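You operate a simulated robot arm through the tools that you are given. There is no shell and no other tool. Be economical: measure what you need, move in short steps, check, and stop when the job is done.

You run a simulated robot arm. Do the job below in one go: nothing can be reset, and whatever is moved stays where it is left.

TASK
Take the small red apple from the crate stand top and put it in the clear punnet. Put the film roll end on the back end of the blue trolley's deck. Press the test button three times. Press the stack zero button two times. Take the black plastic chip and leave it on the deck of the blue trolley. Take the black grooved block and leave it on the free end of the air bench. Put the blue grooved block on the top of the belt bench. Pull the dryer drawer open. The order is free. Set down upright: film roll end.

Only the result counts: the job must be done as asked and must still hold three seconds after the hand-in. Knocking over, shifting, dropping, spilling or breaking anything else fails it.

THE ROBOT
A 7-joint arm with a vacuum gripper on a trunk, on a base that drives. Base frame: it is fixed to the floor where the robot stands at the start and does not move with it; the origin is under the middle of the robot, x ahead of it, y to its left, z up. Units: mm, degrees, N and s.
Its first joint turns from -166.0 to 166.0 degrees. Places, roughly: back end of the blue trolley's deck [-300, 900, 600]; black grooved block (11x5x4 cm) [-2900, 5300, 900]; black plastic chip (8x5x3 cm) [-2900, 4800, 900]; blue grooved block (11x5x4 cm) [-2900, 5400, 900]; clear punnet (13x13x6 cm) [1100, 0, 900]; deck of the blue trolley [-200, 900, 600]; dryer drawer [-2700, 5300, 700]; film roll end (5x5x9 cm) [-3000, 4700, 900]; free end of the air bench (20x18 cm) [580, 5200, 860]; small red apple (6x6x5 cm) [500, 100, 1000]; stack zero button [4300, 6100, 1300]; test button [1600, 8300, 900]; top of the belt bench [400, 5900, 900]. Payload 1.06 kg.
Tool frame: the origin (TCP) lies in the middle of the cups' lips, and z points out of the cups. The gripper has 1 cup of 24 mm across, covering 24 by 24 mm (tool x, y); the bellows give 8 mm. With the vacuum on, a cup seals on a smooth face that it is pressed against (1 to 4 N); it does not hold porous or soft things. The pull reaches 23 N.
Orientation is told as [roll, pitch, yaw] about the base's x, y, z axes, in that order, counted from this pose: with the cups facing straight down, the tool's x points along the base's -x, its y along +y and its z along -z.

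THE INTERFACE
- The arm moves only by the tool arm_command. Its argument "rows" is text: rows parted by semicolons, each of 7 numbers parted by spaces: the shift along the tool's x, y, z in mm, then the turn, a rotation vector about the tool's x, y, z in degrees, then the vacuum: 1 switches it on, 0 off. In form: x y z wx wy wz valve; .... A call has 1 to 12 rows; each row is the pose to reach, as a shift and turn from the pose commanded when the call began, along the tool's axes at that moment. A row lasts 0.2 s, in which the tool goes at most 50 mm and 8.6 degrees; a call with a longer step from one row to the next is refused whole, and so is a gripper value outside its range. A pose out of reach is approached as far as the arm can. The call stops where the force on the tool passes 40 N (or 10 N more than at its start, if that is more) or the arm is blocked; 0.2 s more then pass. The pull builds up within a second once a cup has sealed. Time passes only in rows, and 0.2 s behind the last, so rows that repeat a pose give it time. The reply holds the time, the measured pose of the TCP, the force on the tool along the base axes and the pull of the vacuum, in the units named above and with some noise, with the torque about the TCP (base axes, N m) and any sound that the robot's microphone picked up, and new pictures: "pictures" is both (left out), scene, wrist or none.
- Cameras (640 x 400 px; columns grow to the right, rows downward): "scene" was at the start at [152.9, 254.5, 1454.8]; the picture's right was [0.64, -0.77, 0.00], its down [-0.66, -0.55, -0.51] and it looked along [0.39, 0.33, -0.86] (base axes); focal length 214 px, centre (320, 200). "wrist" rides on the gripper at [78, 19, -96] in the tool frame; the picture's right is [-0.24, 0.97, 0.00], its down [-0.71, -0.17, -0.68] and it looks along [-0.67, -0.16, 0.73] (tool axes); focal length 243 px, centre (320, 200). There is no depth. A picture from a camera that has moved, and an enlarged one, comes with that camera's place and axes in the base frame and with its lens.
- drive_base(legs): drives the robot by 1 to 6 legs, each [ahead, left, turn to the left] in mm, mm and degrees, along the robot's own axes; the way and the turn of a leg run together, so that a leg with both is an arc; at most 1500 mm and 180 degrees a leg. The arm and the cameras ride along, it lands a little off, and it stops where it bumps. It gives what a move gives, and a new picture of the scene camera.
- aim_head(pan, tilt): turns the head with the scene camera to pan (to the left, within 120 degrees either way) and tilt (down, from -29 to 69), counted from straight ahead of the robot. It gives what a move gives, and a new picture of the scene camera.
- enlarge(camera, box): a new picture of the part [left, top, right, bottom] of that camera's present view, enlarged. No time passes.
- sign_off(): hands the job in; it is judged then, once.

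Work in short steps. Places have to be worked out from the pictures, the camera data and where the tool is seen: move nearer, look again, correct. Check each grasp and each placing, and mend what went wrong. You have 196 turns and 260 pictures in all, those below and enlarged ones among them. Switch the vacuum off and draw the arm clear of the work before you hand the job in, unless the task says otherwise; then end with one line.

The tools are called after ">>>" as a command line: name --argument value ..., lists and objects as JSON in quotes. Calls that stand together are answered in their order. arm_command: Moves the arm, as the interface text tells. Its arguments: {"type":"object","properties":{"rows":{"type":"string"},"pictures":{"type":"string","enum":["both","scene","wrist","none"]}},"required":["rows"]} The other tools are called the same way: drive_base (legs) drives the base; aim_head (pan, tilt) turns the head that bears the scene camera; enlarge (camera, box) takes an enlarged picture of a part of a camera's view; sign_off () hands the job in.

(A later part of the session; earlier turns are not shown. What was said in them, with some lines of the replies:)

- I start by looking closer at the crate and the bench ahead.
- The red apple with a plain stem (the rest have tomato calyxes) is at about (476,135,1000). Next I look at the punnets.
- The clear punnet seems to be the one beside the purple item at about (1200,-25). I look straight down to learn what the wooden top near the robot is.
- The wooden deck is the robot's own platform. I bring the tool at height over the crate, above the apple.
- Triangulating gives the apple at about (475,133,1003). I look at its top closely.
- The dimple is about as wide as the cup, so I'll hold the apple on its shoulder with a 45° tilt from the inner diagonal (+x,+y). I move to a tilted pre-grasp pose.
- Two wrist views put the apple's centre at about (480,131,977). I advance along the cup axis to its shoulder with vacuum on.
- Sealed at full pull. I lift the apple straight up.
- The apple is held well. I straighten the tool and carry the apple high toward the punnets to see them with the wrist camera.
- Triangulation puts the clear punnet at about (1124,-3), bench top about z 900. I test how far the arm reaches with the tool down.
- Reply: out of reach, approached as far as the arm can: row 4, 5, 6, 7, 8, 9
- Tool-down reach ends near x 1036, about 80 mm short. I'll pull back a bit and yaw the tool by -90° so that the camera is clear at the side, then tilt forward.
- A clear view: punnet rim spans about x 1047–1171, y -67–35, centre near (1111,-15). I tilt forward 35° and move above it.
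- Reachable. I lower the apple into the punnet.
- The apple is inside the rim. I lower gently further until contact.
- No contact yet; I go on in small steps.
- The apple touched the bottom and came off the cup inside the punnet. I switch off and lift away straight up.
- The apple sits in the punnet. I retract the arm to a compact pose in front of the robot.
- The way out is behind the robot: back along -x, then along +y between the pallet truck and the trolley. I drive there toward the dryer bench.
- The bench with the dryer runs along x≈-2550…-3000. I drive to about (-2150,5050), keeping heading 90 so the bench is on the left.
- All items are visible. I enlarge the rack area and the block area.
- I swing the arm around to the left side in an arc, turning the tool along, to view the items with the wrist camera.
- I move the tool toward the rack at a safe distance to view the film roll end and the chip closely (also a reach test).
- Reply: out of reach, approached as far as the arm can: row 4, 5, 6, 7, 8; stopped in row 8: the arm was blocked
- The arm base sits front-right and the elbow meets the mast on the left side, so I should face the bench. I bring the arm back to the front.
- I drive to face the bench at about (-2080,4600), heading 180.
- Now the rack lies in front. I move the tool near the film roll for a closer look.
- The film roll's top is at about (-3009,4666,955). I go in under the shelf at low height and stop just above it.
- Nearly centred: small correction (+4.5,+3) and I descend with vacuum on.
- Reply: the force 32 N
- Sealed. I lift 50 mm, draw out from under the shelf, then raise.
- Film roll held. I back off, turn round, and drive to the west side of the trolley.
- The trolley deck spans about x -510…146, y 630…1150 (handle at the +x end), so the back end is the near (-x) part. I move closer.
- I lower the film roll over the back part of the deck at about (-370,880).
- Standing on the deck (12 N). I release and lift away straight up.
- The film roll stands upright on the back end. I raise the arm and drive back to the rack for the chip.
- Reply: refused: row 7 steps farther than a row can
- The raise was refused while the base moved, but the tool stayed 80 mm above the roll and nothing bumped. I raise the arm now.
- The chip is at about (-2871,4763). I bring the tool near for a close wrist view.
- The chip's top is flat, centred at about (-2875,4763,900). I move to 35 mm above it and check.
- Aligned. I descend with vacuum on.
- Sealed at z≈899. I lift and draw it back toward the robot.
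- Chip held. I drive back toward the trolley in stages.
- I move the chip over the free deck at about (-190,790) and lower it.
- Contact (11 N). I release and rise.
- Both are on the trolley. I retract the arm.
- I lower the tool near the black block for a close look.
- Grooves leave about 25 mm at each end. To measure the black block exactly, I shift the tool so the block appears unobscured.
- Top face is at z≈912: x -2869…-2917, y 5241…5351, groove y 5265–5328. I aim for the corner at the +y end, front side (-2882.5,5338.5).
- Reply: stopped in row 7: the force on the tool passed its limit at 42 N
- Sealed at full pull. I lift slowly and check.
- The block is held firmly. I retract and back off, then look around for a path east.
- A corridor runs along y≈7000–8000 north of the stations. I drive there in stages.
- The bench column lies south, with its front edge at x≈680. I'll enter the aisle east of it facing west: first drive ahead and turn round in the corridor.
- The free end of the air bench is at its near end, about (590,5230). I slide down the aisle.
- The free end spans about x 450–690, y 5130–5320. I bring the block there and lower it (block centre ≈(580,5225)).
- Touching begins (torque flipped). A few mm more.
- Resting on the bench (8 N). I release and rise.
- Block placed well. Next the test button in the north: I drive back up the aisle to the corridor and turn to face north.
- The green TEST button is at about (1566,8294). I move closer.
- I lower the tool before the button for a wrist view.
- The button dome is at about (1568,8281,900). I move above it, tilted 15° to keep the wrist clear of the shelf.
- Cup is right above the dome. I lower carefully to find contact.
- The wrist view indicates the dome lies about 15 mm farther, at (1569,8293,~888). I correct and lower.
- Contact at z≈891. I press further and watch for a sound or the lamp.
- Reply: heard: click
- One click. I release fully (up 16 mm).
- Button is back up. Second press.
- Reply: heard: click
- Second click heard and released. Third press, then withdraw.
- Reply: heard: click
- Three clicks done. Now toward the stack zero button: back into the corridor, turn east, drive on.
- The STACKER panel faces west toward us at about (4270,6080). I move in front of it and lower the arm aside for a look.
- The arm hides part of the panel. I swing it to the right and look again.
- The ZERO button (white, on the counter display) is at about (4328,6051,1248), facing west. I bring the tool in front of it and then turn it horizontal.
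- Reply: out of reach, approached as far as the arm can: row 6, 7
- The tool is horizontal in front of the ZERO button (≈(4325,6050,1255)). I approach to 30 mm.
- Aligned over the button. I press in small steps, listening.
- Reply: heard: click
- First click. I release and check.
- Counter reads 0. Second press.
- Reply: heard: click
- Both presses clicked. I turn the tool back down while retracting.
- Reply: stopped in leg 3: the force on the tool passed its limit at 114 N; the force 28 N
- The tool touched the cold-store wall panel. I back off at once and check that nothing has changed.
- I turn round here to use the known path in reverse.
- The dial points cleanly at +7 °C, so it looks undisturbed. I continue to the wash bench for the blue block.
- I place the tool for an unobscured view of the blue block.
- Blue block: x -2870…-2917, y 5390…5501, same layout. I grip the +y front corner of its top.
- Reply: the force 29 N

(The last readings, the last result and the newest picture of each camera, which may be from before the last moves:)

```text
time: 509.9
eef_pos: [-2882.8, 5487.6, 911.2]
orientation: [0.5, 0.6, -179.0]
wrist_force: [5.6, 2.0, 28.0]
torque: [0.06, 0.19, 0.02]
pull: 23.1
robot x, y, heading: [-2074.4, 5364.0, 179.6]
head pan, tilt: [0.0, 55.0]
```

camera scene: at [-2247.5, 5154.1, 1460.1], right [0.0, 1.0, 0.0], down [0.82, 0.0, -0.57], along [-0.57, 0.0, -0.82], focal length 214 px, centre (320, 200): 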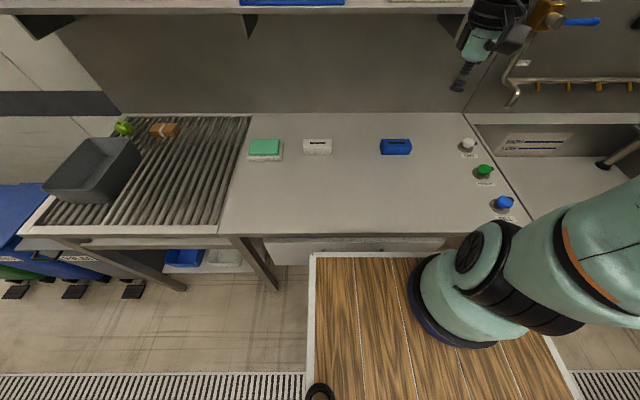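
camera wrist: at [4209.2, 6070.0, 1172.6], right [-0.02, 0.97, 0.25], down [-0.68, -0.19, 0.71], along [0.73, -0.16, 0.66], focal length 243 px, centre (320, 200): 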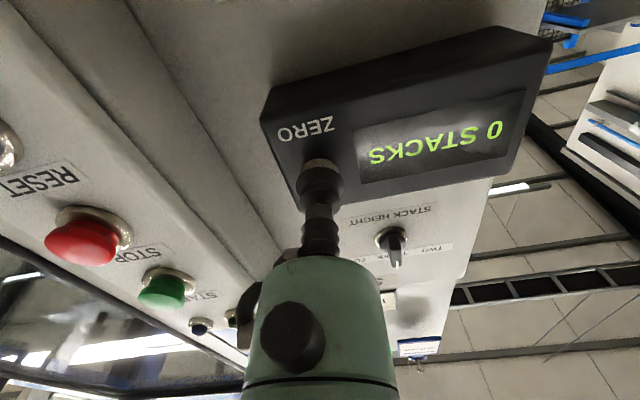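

Sealed. I lift and retract toward the robot.

>>> arm_command --rows "0 0 -3 0 0 0 1; 0 0 -8 0 0 0 1; 0 0 -20 0 0 0 1; 0 0 -50 0 0 0 1; 0 0 -95 0 0 0 1; 20 0 -130 0 0 0 1; 55 0 -160 0 0 0 1; 95 0 -190 0 0 0 1; 135 0 -215 0 0 0 1; 175 0 -240 0 0 0 1; 215 0 -265 0 0 0 1; 235 0 -285 0 0 0 1" --pictures "scene"

```text
time: 512.5
eef_pos: [-2651.4, 5493.8, 1198.7]
orientation: [0.5, 0.9, -178.9]
wrist_force: [-0.6, -0.8, -2.8]
torque: [0.13, -0.05, 0.01]
pull: 22.7
robot x, y, heading: [-2074.1, 5359.2, 179.7]
head pan, tilt: [0.0, 55.0]
camera scene: at [-2248.1, 5154.1, 1460.0], right [0.01, 1.0, 0.0], down [0.82, 0.0, -0.57], along [-0.57, 0.0, -0.82], focal length 214 px, centre (320, 200)
```

scene: 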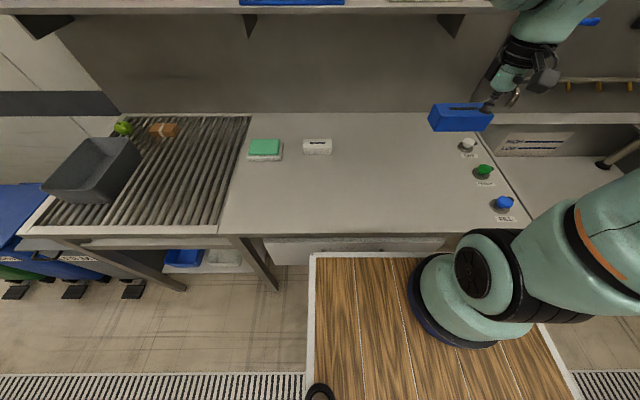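

Held. Now the drive to the belt bench, via the same route, approaching its north end.

>>> drive_base --legs '[[-220, 0, 0.3], [0, 0, 180]]'

```text
time: 521.4
eef_pos: [-1284.8, 5186.6, 1199.9]
orientation: [0.4, 0.9, -3.3]
wrist_force: [-0.1, -0.2, -3.0]
torque: [-0.13, 0.04, 0.0]
pull: 23.0
robot x, y, heading: [-1851.9, 5359.9, -4.5]
head pan, tilt: [0.0, 55.0]
camera scene: at [-1660.0, 5558.3, 1460.0], right [-0.08, -1.0, 0.0], down [-0.82, 0.06, -0.57], along [0.57, -0.05, -0.82], focal length 214 px, centre (320, 200)
```

scene: 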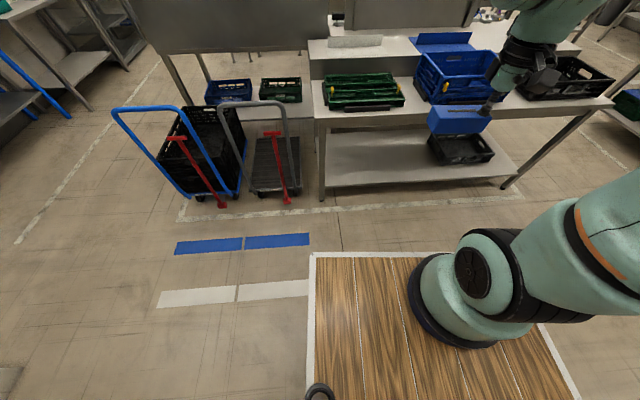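

>>> drive_base --legs '[[350, 0, 4.5], [0, 1230, 0], [450, 0, 0], [0, 640, 0], [1400, 0, 0]]'

```text
time: 541.4
eef_pos: [882.7, 7066.1, 1198.2]
orientation: [0.5, 0.8, 0.0]
wrist_force: [-0.2, -0.8, -3.0]
torque: [-0.13, 0.01, 0.01]
pull: 22.9
robot x, y, heading: [310.9, 7207.9, -1.2]
head pan, tilt: [0.0, 55.0]
camera scene: at [487.7, 7415.5, 1460.0], right [-0.02, -1.0, 0.0], down [-0.82, 0.02, -0.57], along [0.57, -0.01, -0.82], focal length 214 px, centre (320, 200)
```

scene: 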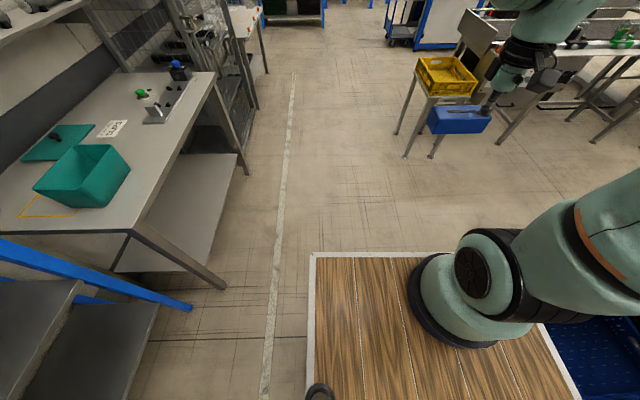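

>>> drive_base --legs '[[240, 0, 0], [0, 0, -88.8], [160, 0, 0]]'

>>> aim_head --pan -5 --tilt 50

```text
time: 547.9
eef_pos: [454.8, 6457.2, 1198.3]
orientation: [0.5, 0.8, -85.9]
wrist_force: [-0.5, 0.0, -2.6]
torque: [0.04, 0.11, -0.01]
pull: 22.7
robot x, y, heading: [558.7, 7040.5, -87.4]
head pan, tilt: [0.0, 55.0]
camera scene: at [775.1, 6878.0, 1460.0], right [-1.0, -0.05, 0.0], down [-0.04, 0.82, -0.57], along [0.03, -0.57, -0.82], focal length 214 px, centre (320, 200)
```

scene: 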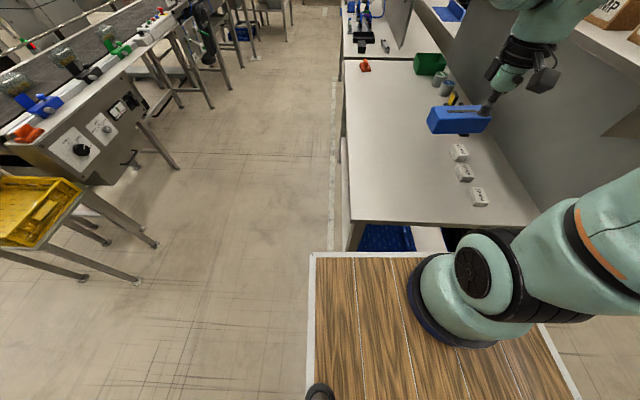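

```text
time: 548.5
eef_pos: [454.4, 6458.4, 1198.2]
orientation: [0.5, 0.8, -85.9]
wrist_force: [0.2, 0.1, -2.5]
torque: [-0.02, 0.12, -0.01]
pull: 22.5
robot x, y, heading: [553.5, 7036.4, -87.5]
head pan, tilt: [-5.0, 50.0]
camera scene: at [768.6, 6873.1, 1466.5], right [-1.0, 0.04, 0.0], down [0.03, 0.77, -0.64], along [-0.03, -0.64, -0.77], focal length 214 px, centre (320, 200)
```

scene: 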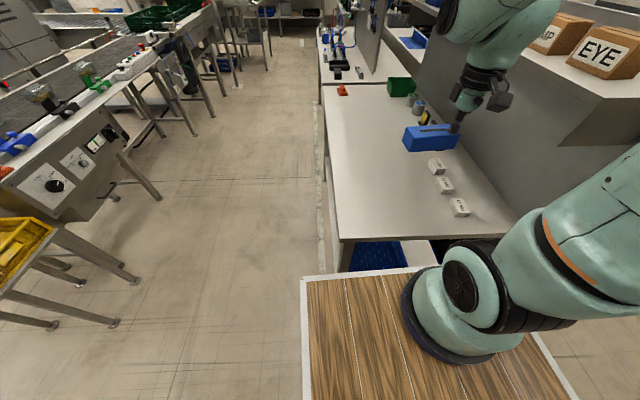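

I lower the block onto the free area of the bench top, centre ≈(510,6330).

>>> arm_command --rows "-40 2 0 0 0 0 1; -80 4 20 0 0 0 1; -120 5.5 45 0 0 0 1; -120 5.5 90 0 0 0 1; -120 5.5 135 0 0 0 1; -120 5.5 180 0 0 0 1; -120 5.5 215 0 0 0 1; -120 5.5 233 0 0 0 1; -120 5.5 233 0 0 0 1"

```text
time: 550.5
eef_pos: [471.4, 6342.6, 964.9]
orientation: [0.4, 0.8, -85.9]
wrist_force: [0.3, 0.0, -2.5]
torque: [0.03, 0.1, -0.04]
pull: 23.0
robot x, y, heading: [552.8, 7039.1, -87.5]
head pan, tilt: [-5.0, 50.0]
camera scene: at [768.6, 6873.1, 1466.5], right [-1.0, 0.04, 0.0], down [0.03, 0.77, -0.64], along [-0.03, -0.64, -0.77], focal length 214 px, centre (320, 200)
camera wrist: at [483.1, 6419.5, 1060.4], right [0.99, -0.17, 0.01], down [-0.13, -0.73, 0.67], along [-0.11, -0.67, -0.74], focal length 243 px, centre (320, 200)
```

scene: 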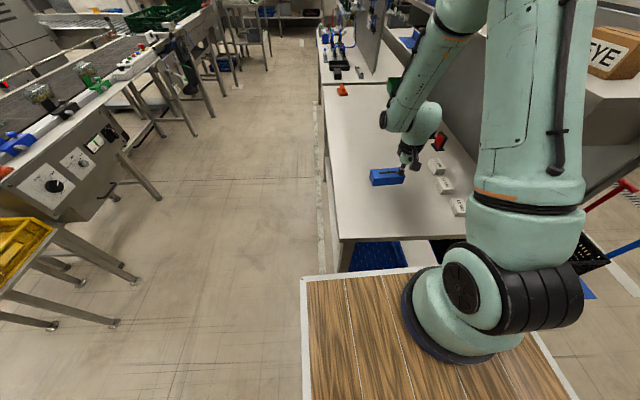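
wrist: 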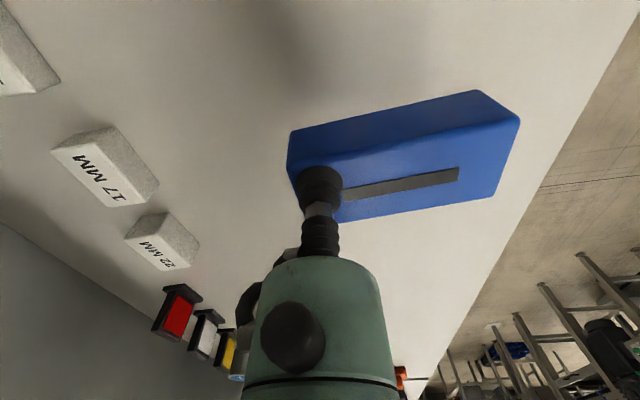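

>>> arm_command --rows "0 0 10 0 0 0 1; 0 0 20 0 0 0 1; 0 0 25 0 0 0 1; 0 0 30 0 0 0 1; 0 0 30 0 0 0 1" --pictures "none"

```text
time: 551.7
eef_pos: [470.5, 6340.9, 934.4]
orientation: [0.4, 0.8, -85.9]
wrist_force: [0.2, -0.4, -3.1]
torque: [0.0, 0.1, -0.02]
pull: 22.4
robot x, y, heading: [554.2, 7037.7, -87.2]
head pan, tilt: [-5.0, 50.0]
```

>>> arm_command --rows "0 0 8 0 0 0 1; 0 0 15 0 0 0 1; 0 0 20 0 0 0 1; 0 0 20 0 0 0 1" --pictures "none"

```text
time: 552.7
eef_pos: [469.6, 6341.1, 913.8]
orientation: [0.4, 0.8, -85.9]
wrist_force: [0.0, -0.1, -2.4]
torque: [0.01, 0.15, 0.0]
pull: 23.3
robot x, y, heading: [557.3, 7035.3, -87.3]
head pan, tilt: [-5.0, 50.0]
```

>>> arm_command --rows "0 0 4 0 0 0 1; 0 0 8 0 0 0 1; 0 0 11 0 0 0 1; 0 0 11 0 0 0 1" --pictures "none"

```text
time: 553.7
eef_pos: [469.8, 6340.4, 903.4]
orientation: [0.6, 0.8, -86.0]
wrist_force: [-0.6, 0.3, -1.3]
torque: [-0.04, -0.04, -0.01]
pull: 22.4
robot x, y, heading: [554.8, 7043.3, -87.2]
head pan, tilt: [-5.0, 50.0]
```

Contact begins; a few mm more.

>>> arm_command --rows "0 0 2.5 0 0 0 1; 0 0 4.5 0 0 0 1; 0 0 4.5 0 0 0 1" --pictures "none"

```text
time: 554.5
eef_pos: [470.4, 6342.1, 899.2]
orientation: [0.5, 0.6, -85.8]
wrist_force: [-5.1, 0.0, 8.7]
torque: [-0.13, -0.14, -0.04]
pull: 23.3
robot x, y, heading: [558.8, 7039.2, -87.4]
head pan, tilt: [-5.0, 50.0]
```

Resting at 9 N. I release and rise.

>>> arm_command --rows "0 0 0 0 0 0 0; 0 0 -1 0 0 0 0; 0 0 -2 0 0 0 0; 0 0 -6 0 0 0 0; 0 0 -20 0 0 0 0; 0 0 -60 0 0 0 0; 0 0 -105 0 0 0 0; 0 0 -150 0 0 0 0; 0 0 -195 0 0 0 0; 30 0 -230 0 0 0 0; 65 0 -260 0 0 0 0; 100 0 -290 0 0 0 0" --pictures "scene"

```text
time: 557.1
eef_pos: [457.4, 6437.2, 1190.4]
orientation: [0.5, 0.9, -85.9]
wrist_force: [1.0, 0.2, 0.2]
torque: [0.05, 0.01, 0.01]
pull: 0.0
robot x, y, heading: [560.2, 7038.4, -87.5]
head pan, tilt: [-5.0, 50.0]
camera scene: at [768.7, 6872.4, 1466.5], right [-1.0, 0.04, 0.0], down [0.03, 0.77, -0.64], along [-0.03, -0.64, -0.77], focal length 214 px, centre (320, 200)
```

scene: 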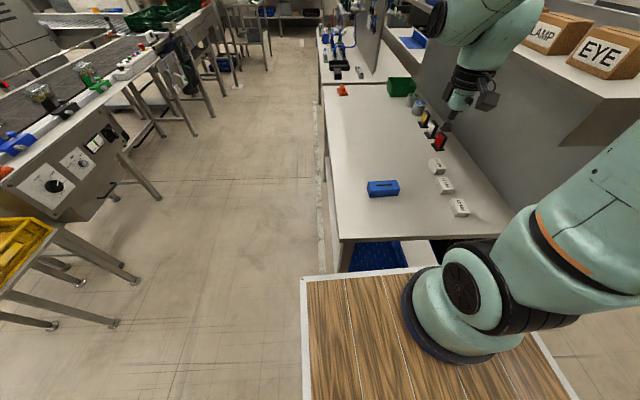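

Blue block placed. Last: the dryer drawer. I drive back.

>>> drive_base --legs '[[-190, 0, 0], [0, 0, 87.4], [-1400, 0, 0]]'

```text
time: 568.9
eef_pos: [-237.1, 7107.6, 1189.9]
orientation: [0.5, 0.8, 1.1]
wrist_force: [-0.6, 0.2, -0.5]
torque: [0.02, 0.0, 0.0]
pull: 0.1
robot x, y, heading: [-833.9, 7237.9, -0.1]
head pan, tilt: [-5.0, 50.0]
camera scene: at [-655.2, 7440.5, 1466.6], right [-0.09, -1.0, 0.0], down [-0.76, 0.07, -0.64], along [0.64, -0.06, -0.77], focal length 214 px, centre (320, 200)
```

scene: 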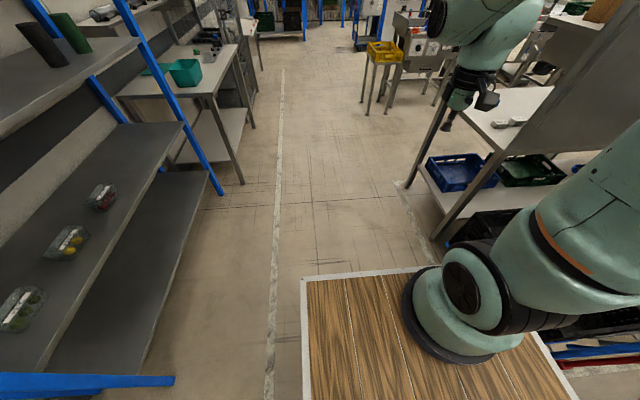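

>>> drive_base --legs '[[-215, 0, 0], [0, -645, 0], [-480, 0, 0], [0, -1300, 0], [-120, 0, 0], [0, 0, 180]]'

>>> aim_head --pan 0 --tilt 40

```text
time: 590.6
eef_pos: [-2231.5, 5378.9, 1190.8]
orientation: [0.5, 0.9, -176.1]
wrist_force: [0.5, 0.0, -1.1]
torque: [0.0, 0.01, -0.02]
pull: 0.1
robot x, y, heading: [-1629.2, 5277.5, -177.5]
head pan, tilt: [-5.0, 50.0]
camera scene: at [-1795.9, 5070.1, 1466.6], right [0.04, 1.0, 0.0], down [0.77, -0.03, -0.64], along [-0.64, 0.03, -0.77], focal length 214 px, centre (320, 200)
```

scene: 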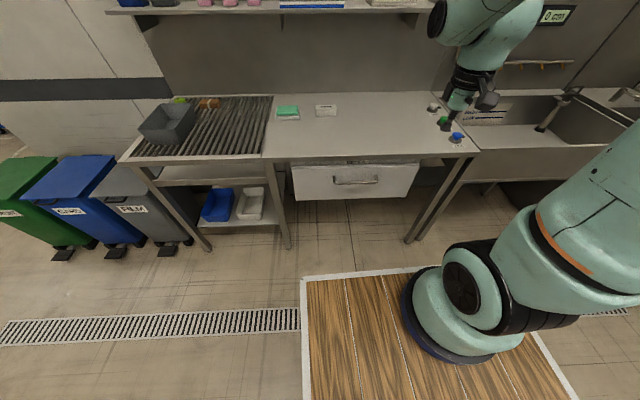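

```text
time: 591.3
eef_pos: [-2231.2, 5379.4, 1190.1]
orientation: [0.5, 0.7, -176.2]
wrist_force: [-0.1, 0.4, 0.2]
torque: [-0.03, 0.03, 0.06]
pull: 0.1
robot x, y, heading: [-1628.9, 5281.2, -177.5]
head pan, tilt: [0.0, 40.0]
camera scene: at [-1803.8, 5063.1, 1480.7], right [-0.04, 1.0, 0.0], down [0.64, 0.03, -0.77], along [-0.76, -0.03, -0.64], focal length 214 px, centre (320, 200)
```

scene: 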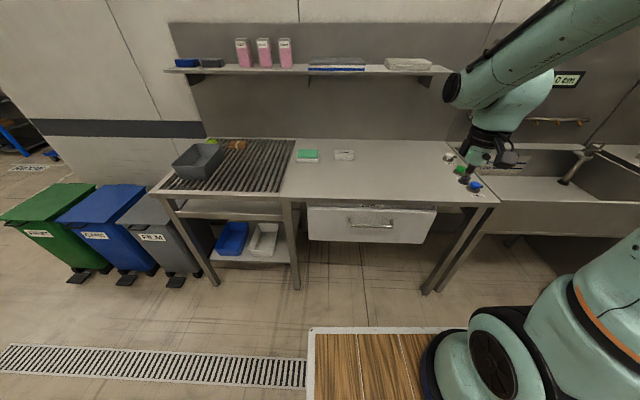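

>>> enlarge --camera "scene" --box '[290, 180, 450, 270]'

```text
4.00 times, centred on (370, 225) of scene
camera zoom: at [-1803.8, 5063.1, 1480.7], right [-0.04, 1.0, 0.0], down [0.64, 0.03, -0.77], along [-0.76, -0.03, -0.64], focal length 858 px, centre (120, 100)
```

zoom: 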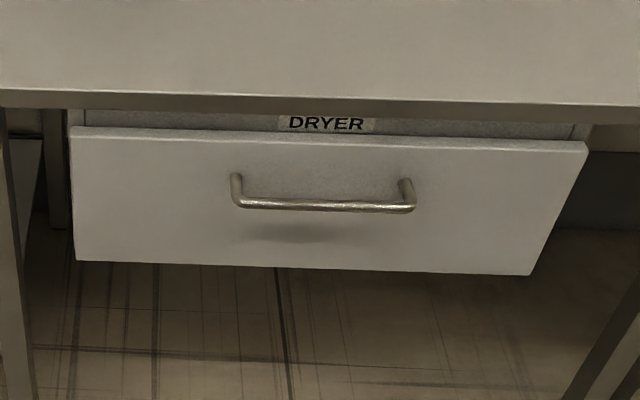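

The drawer face (x≈-2540, z 575–819, y 4976–5583) has flat area right of the handle; I'll suck onto it at y≈5470, z≈740 with the tool horizontal. First straighten the heading.

>>> drive_base --legs '[[0, 0, -2.5]]'

```text
time: 592.1
eef_pos: [-2226.2, 5405.4, 1190.8]
orientation: [0.5, 0.8, -178.6]
wrist_force: [-0.8, 0.7, -0.3]
torque: [-0.03, 0.01, 0.02]
pull: 0.1
robot x, y, heading: [-1630.2, 5279.9, -179.8]
head pan, tilt: [0.0, 40.0]
camera scene: at [-1813.0, 5070.8, 1480.7], right [0.0, 1.0, 0.0], down [0.64, 0.0, -0.77], along [-0.77, 0.0, -0.64], focal length 214 px, centre (320, 200)
```

scene: 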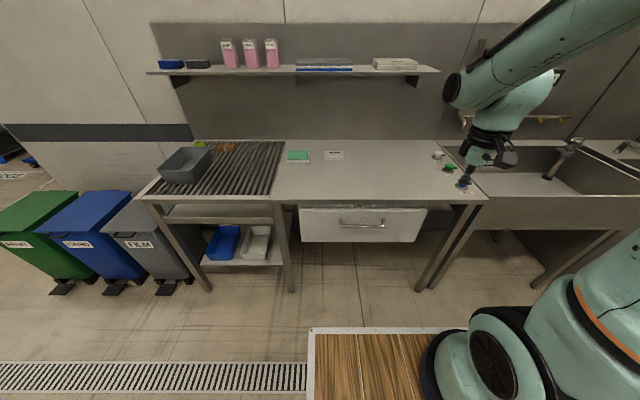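

>>> arm_command --rows "-29 -10 32 0 0 0 0; -58 -20 64 0 0 0 0; -86 -30 96 0 0 0 0; -115 -39 127 0 0 0 0; -144 -49 159 0 0 0 0; -173 -59 191 0 0 0 0" --pictures "none"

>>> arm_command --rows "0 0 0 0 -8.2 0 0; 0 0 0 0 -16.4 0 0; 0 0 0 0 -24.6 0 0; 0 0 0 0 -32.8 0 0; 0 0 0 0 -41 0 0; 0 0 0 0 -49.2 0 0; 0 0 0 0 -57.4 0 0; 0 0 0 0 -65.6 0 0; 0 0 0 0 -73.8 0 0; 0 0 0 0 -82 0 0; 0 0 0 0 -90.7 0 0; 0 0 0 0 -90.7 0 0" --pictures "scene"

```text
time: 593.5
eef_pos: [-2398.0, 5457.3, 996.0]
orientation: [0.5, 0.7, -178.6]
wrist_force: [0.9, 0.0, 1.4]
torque: [0.05, 0.03, 0.01]
pull: 0.1
robot x, y, heading: [-1630.3, 5280.1, -179.6]
head pan, tilt: [0.0, 40.0]
```

```text
refused: row 11 steps farther than a row can; nothing moved
```

>>> arm_command --rows "0 0 0 0 -8.2 0 0; 0 0 0 0 -16.4 0 0; 0 0 0 0 -24.6 0 0; 0 0 0 0 -32.8 0 0; 0 0 0 0 -41 0 0; 0 0 0 0 -49.2 0 0; 0 0 0 0 -57.4 0 0; 0 0 0 0 -65.6 0 0; 0 0 0 0 -73.8 0 0; 0 0 0 0 -82 0 0; 0 0 0 0 -90.5 0 0; 0 0 0 0 -90.5 0 0" --pictures "scene"

```text
time: 596.1
eef_pos: [-2398.3, 5458.5, 997.3]
orientation: [66.0, -89.4, 115.6]
wrist_force: [0.2, -1.1, -0.5]
torque: [-0.02, 0.04, 0.03]
pull: 0.0
robot x, y, heading: [-1630.6, 5277.9, -179.8]
head pan, tilt: [0.0, 40.0]
camera scene: at [-1813.0, 5070.8, 1480.7], right [0.0, 1.0, 0.0], down [0.64, 0.0, -0.77], along [-0.77, 0.0, -0.64], focal length 214 px, centre (320, 200)
```

scene: 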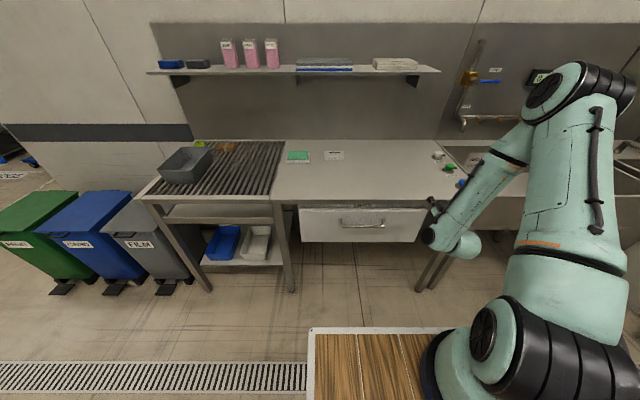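

Tool is horizontal. I descend to z≈722 in front of the drawer face.

>>> arm_command --rows "45 0 0 0 0 0 0; 90 0 0 0 0 0 0; 135 0 0 0 0 0 0; 180 0 0 0 0 0 0; 225 0 0 0 0 0 0; 275 0 0 0 0 0 0; 275 0 0 0 0 0 0"

```text
time: 597.7
eef_pos: [-2397.7, 5454.6, 721.5]
orientation: [60.8, -89.4, 120.6]
wrist_force: [-0.3, 0.4, -0.2]
torque: [0.01, -0.04, 0.02]
pull: 0.1
robot x, y, heading: [-1628.5, 5281.0, -179.8]
head pan, tilt: [0.0, 40.0]
camera scene: at [-1813.1, 5070.8, 1480.7], right [0.0, 1.0, 0.0], down [0.64, 0.0, -0.77], along [-0.77, 0.0, -0.64], focal length 214 px, centre (320, 200)
camera wrist: at [-2301.2, 5437.7, 642.1], right [0.02, -0.97, 0.24], down [0.68, 0.2, 0.71], along [-0.74, 0.15, 0.66], focal length 243 px, centre (320, 200)
```

scene: 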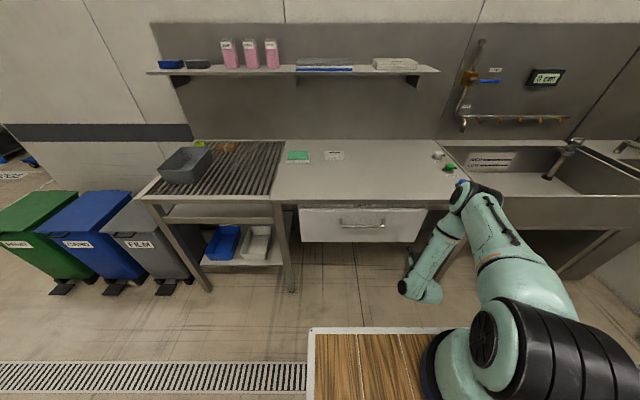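
wrist: 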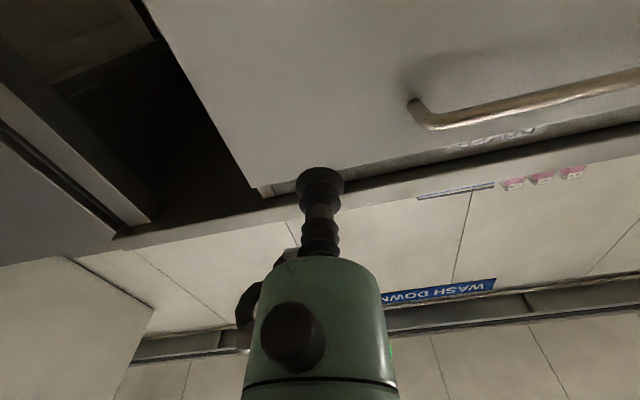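

The cup axis meets the face midway between the drawer edge and the handle. I advance with vacuum on.

>>> arm_command --rows "0 0 45 0 0 0 1; 0 0 90 0 0 0 1; 0 0 115 0 0 0 1; 0 0 125 0 0 0 1; 0 0 130 0 0 0 1; 0 0 134 0 0 0 1; 0 0 134 0 0 0 1" --pictures "wrist"

```text
time: 599.3
eef_pos: [-2530.5, 5452.1, 721.3]
orientation: [64.6, -89.4, 117.1]
wrist_force: [-5.5, -1.5, 0.9]
torque: [-0.05, 0.03, -0.12]
pull: 22.8
robot x, y, heading: [-1628.7, 5278.0, -179.9]
head pan, tilt: [0.0, 40.0]
camera wrist: at [-2434.3, 5434.5, 642.5], right [0.02, -0.97, 0.24], down [0.68, 0.2, 0.71], along [-0.74, 0.15, 0.66], focal length 243 px, centre (320, 200)
```

wrist: 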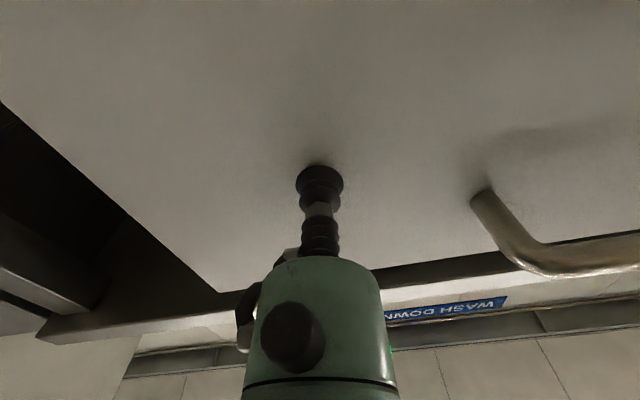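

Sealed on the drawer face. I pull back gently with the arm.

>>> arm_command --rows "0 0 -3 0 0 0 1; 0 0 -8 0 0 0 1; 0 0 -14 0 0 0 1; 0 0 -21 0 0 0 1; 0 0 -28 0 0 0 1; 0 0 -36 0 0 0 1; 0 0 -44 0 0 0 1; 0 0 -52 0 0 0 1; 0 0 -60 0 0 0 1; 0 0 -60 0 0 0 1" --pictures "none"

```text
time: 601.5
eef_pos: [-2469.6, 5452.8, 720.5]
orientation: [55.8, -89.3, 125.6]
wrist_force: [-0.6, -6.1, -4.8]
torque: [0.01, 0.04, -0.14]
pull: 23.1
robot x, y, heading: [-1631.5, 5281.9, -179.8]
head pan, tilt: [0.0, 40.0]
```

It follows. I pull on to the earlier arm position, then continue with the base.

>>> arm_command --rows "0 0 -9 0 0 0 1; 0 0 -18 0 0 0 1; 0 0 -27 0 0 0 1; 0 0 -36 0 0 0 1; 0 0 -45 0 0 0 1; 0 0 -54 0 0 0 1; 0 0 -63 0 0 0 1; 0 0 -71 0 0 0 1; 0 0 -71 0 0 0 1" --pictures "scene"

```text
time: 603.5
eef_pos: [-2399.5, 5455.2, 721.9]
orientation: [57.8, -89.4, 123.6]
wrist_force: [-0.4, -7.6, -2.6]
torque: [0.03, 0.04, -0.17]
pull: 22.9
robot x, y, heading: [-1630.1, 5278.5, -179.8]
head pan, tilt: [0.0, 40.0]
camera scene: at [-1813.1, 5070.6, 1480.7], right [0.0, 1.0, 0.0], down [0.64, 0.0, -0.77], along [-0.77, 0.0, -0.64], focal length 214 px, centre (320, 200)
```

scene: 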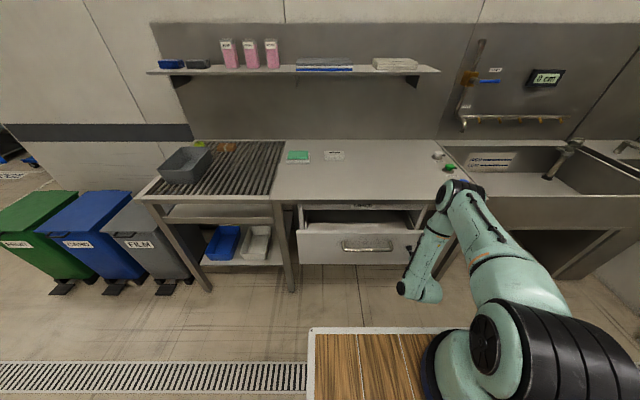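

The drawer is open about 130 mm. I drive back 120 mm more with it.

>>> drive_base --legs '[[-120, 0, 0]]'

```text
time: 604.7
eef_pos: [-2278.6, 5456.5, 721.5]
orientation: [62.0, -89.4, 119.4]
wrist_force: [-1.6, -8.2, -1.9]
torque: [-0.02, 0.02, -0.13]
pull: 22.9
robot x, y, heading: [-1512.8, 5276.4, -180.1]
head pan, tilt: [0.0, 40.0]
camera scene: at [-1693.2, 5070.9, 1480.7], right [0.0, 1.0, 0.0], down [0.64, 0.0, -0.77], along [-0.77, 0.0, -0.64], focal length 214 px, centre (320, 200)
```

scene: 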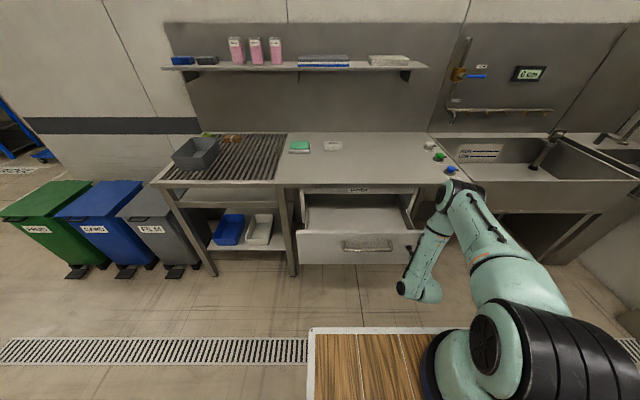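

Now 250 mm open. One more short pull toward its end.

>>> drive_base --legs '[[-90, 0, 0]]'

```text
time: 605.8
eef_pos: [-2190.2, 5455.4, 722.7]
orientation: [62.2, -89.4, 119.3]
wrist_force: [-1.0, 1.9, -0.3]
torque: [0.05, 0.0, -0.12]
pull: 23.3
robot x, y, heading: [-1423.1, 5279.1, -179.9]
head pan, tilt: [0.0, 40.0]
camera scene: at [-1604.2, 5071.2, 1480.7], right [0.0, 1.0, 0.0], down [0.64, 0.0, -0.77], along [-0.77, 0.0, -0.64], focal length 214 px, centre (320, 200)
```

scene: 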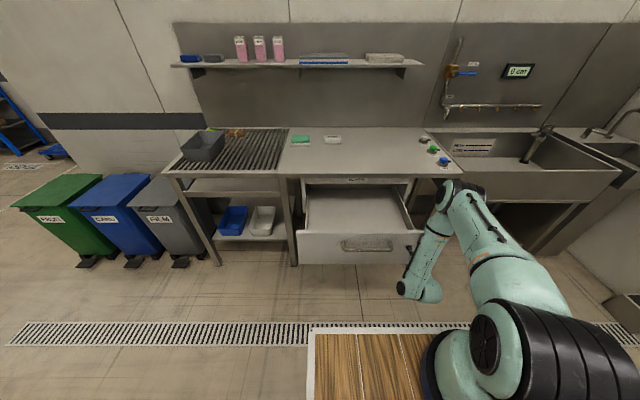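

Open about 340 mm; enough. I release and withdraw.

>>> arm_command --rows "0 0 0 0 0 0 0; 0 0 0 0 0 0 0; 0 0 0 0 0 0 0; 0 0 -5 0 0 0 0; 0 0 -20 0 0 0 0; 0 0 -30 0 0 0 0" --pictures "none"

```text
time: 607.2
eef_pos: [-2159.9, 5457.3, 722.5]
orientation: [61.6, -89.4, 119.7]
wrist_force: [-0.9, -0.3, -0.1]
torque: [-0.03, 0.01, -0.01]
pull: 0.1
robot x, y, heading: [-1418.5, 5276.8, -180.0]
head pan, tilt: [0.0, 40.0]
```

>>> drive_base --legs '[[-120, 0, 0]]'

>>> arm_command --rows "-45 0 0 0 0 0 0; -90 0 0 0 0 0 0; -135 0 0 0 0 0 0; -180 0 0 0 0 0 0; -225 0 0 0 0 0 0; -270 0 0 0 0 0 0; -315 0 0 0 0 0 0; -360 0 0 0 0 0 0; -400 0 0 0 0 0 0" --pictures "scene"

```text
time: 608.4
eef_pos: [-2040.4, 5457.7, 722.6]
orientation: [62.2, -89.4, 119.1]
wrist_force: [0.3, -0.1, 0.1]
torque: [-0.03, -0.01, 0.01]
pull: 0.1
robot x, y, heading: [-1299.3, 5281.6, -179.8]
head pan, tilt: [0.0, 40.0]
camera scene: at [-1484.5, 5071.3, 1480.7], right [0.0, 1.0, 0.0], down [0.64, 0.0, -0.77], along [-0.77, 0.0, -0.64], focal length 214 px, centre (320, 200)
```

scene: 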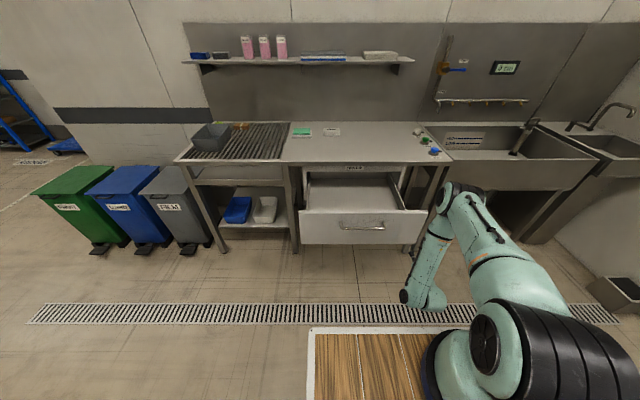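

```text
time: 610.4
eef_pos: [-2040.5, 5463.2, 1118.6]
orientation: [64.1, -89.1, 116.4]
wrist_force: [-0.4, -5.7, 1.2]
torque: [-0.02, -0.14, -0.53]
pull: 0.0
robot x, y, heading: [-1302.7, 5281.5, -180.0]
head pan, tilt: [0.0, 40.0]
camera scene: at [-1483.4, 5068.5, 1480.4], right [0.0, 1.0, 0.0], down [0.64, 0.0, -0.77], along [-0.77, 0.0, -0.64], focal length 214 px, centre (320, 200)
```

scene: 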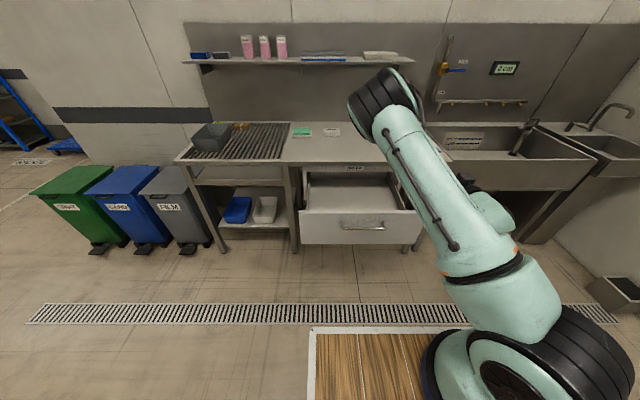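

The drawer stays open. I ease the arm forward slightly (slight self-contact reading) before handing in.

>>> arm_command --rows "0 0 30 0 0 0 0; 0 0 60 0 0 0 0; 0 0 60 0 0 0 0" --pictures "none"

```text
time: 611.2
eef_pos: [-2102.9, 5457.9, 1120.6]
orientation: [63.4, -89.4, 118.0]
wrist_force: [-0.7, -0.3, 1.2]
torque: [0.02, 0.0, 0.05]
pull: 0.0
robot x, y, heading: [-1300.9, 5276.7, -180.0]
head pan, tilt: [0.0, 40.0]
```

The arm is free, the vacuum is off and all parts of the job are done. I hand in.

>>> sign_off

```text
The job is handed in.
```

I finished all eight parts of the job and handed it in, but on one drive the tool hit the cold-store wall panel at 114 N. I backed off at once. The dial still pointed cleanly at +7 °C, but I had no earlier reading to compare it with.
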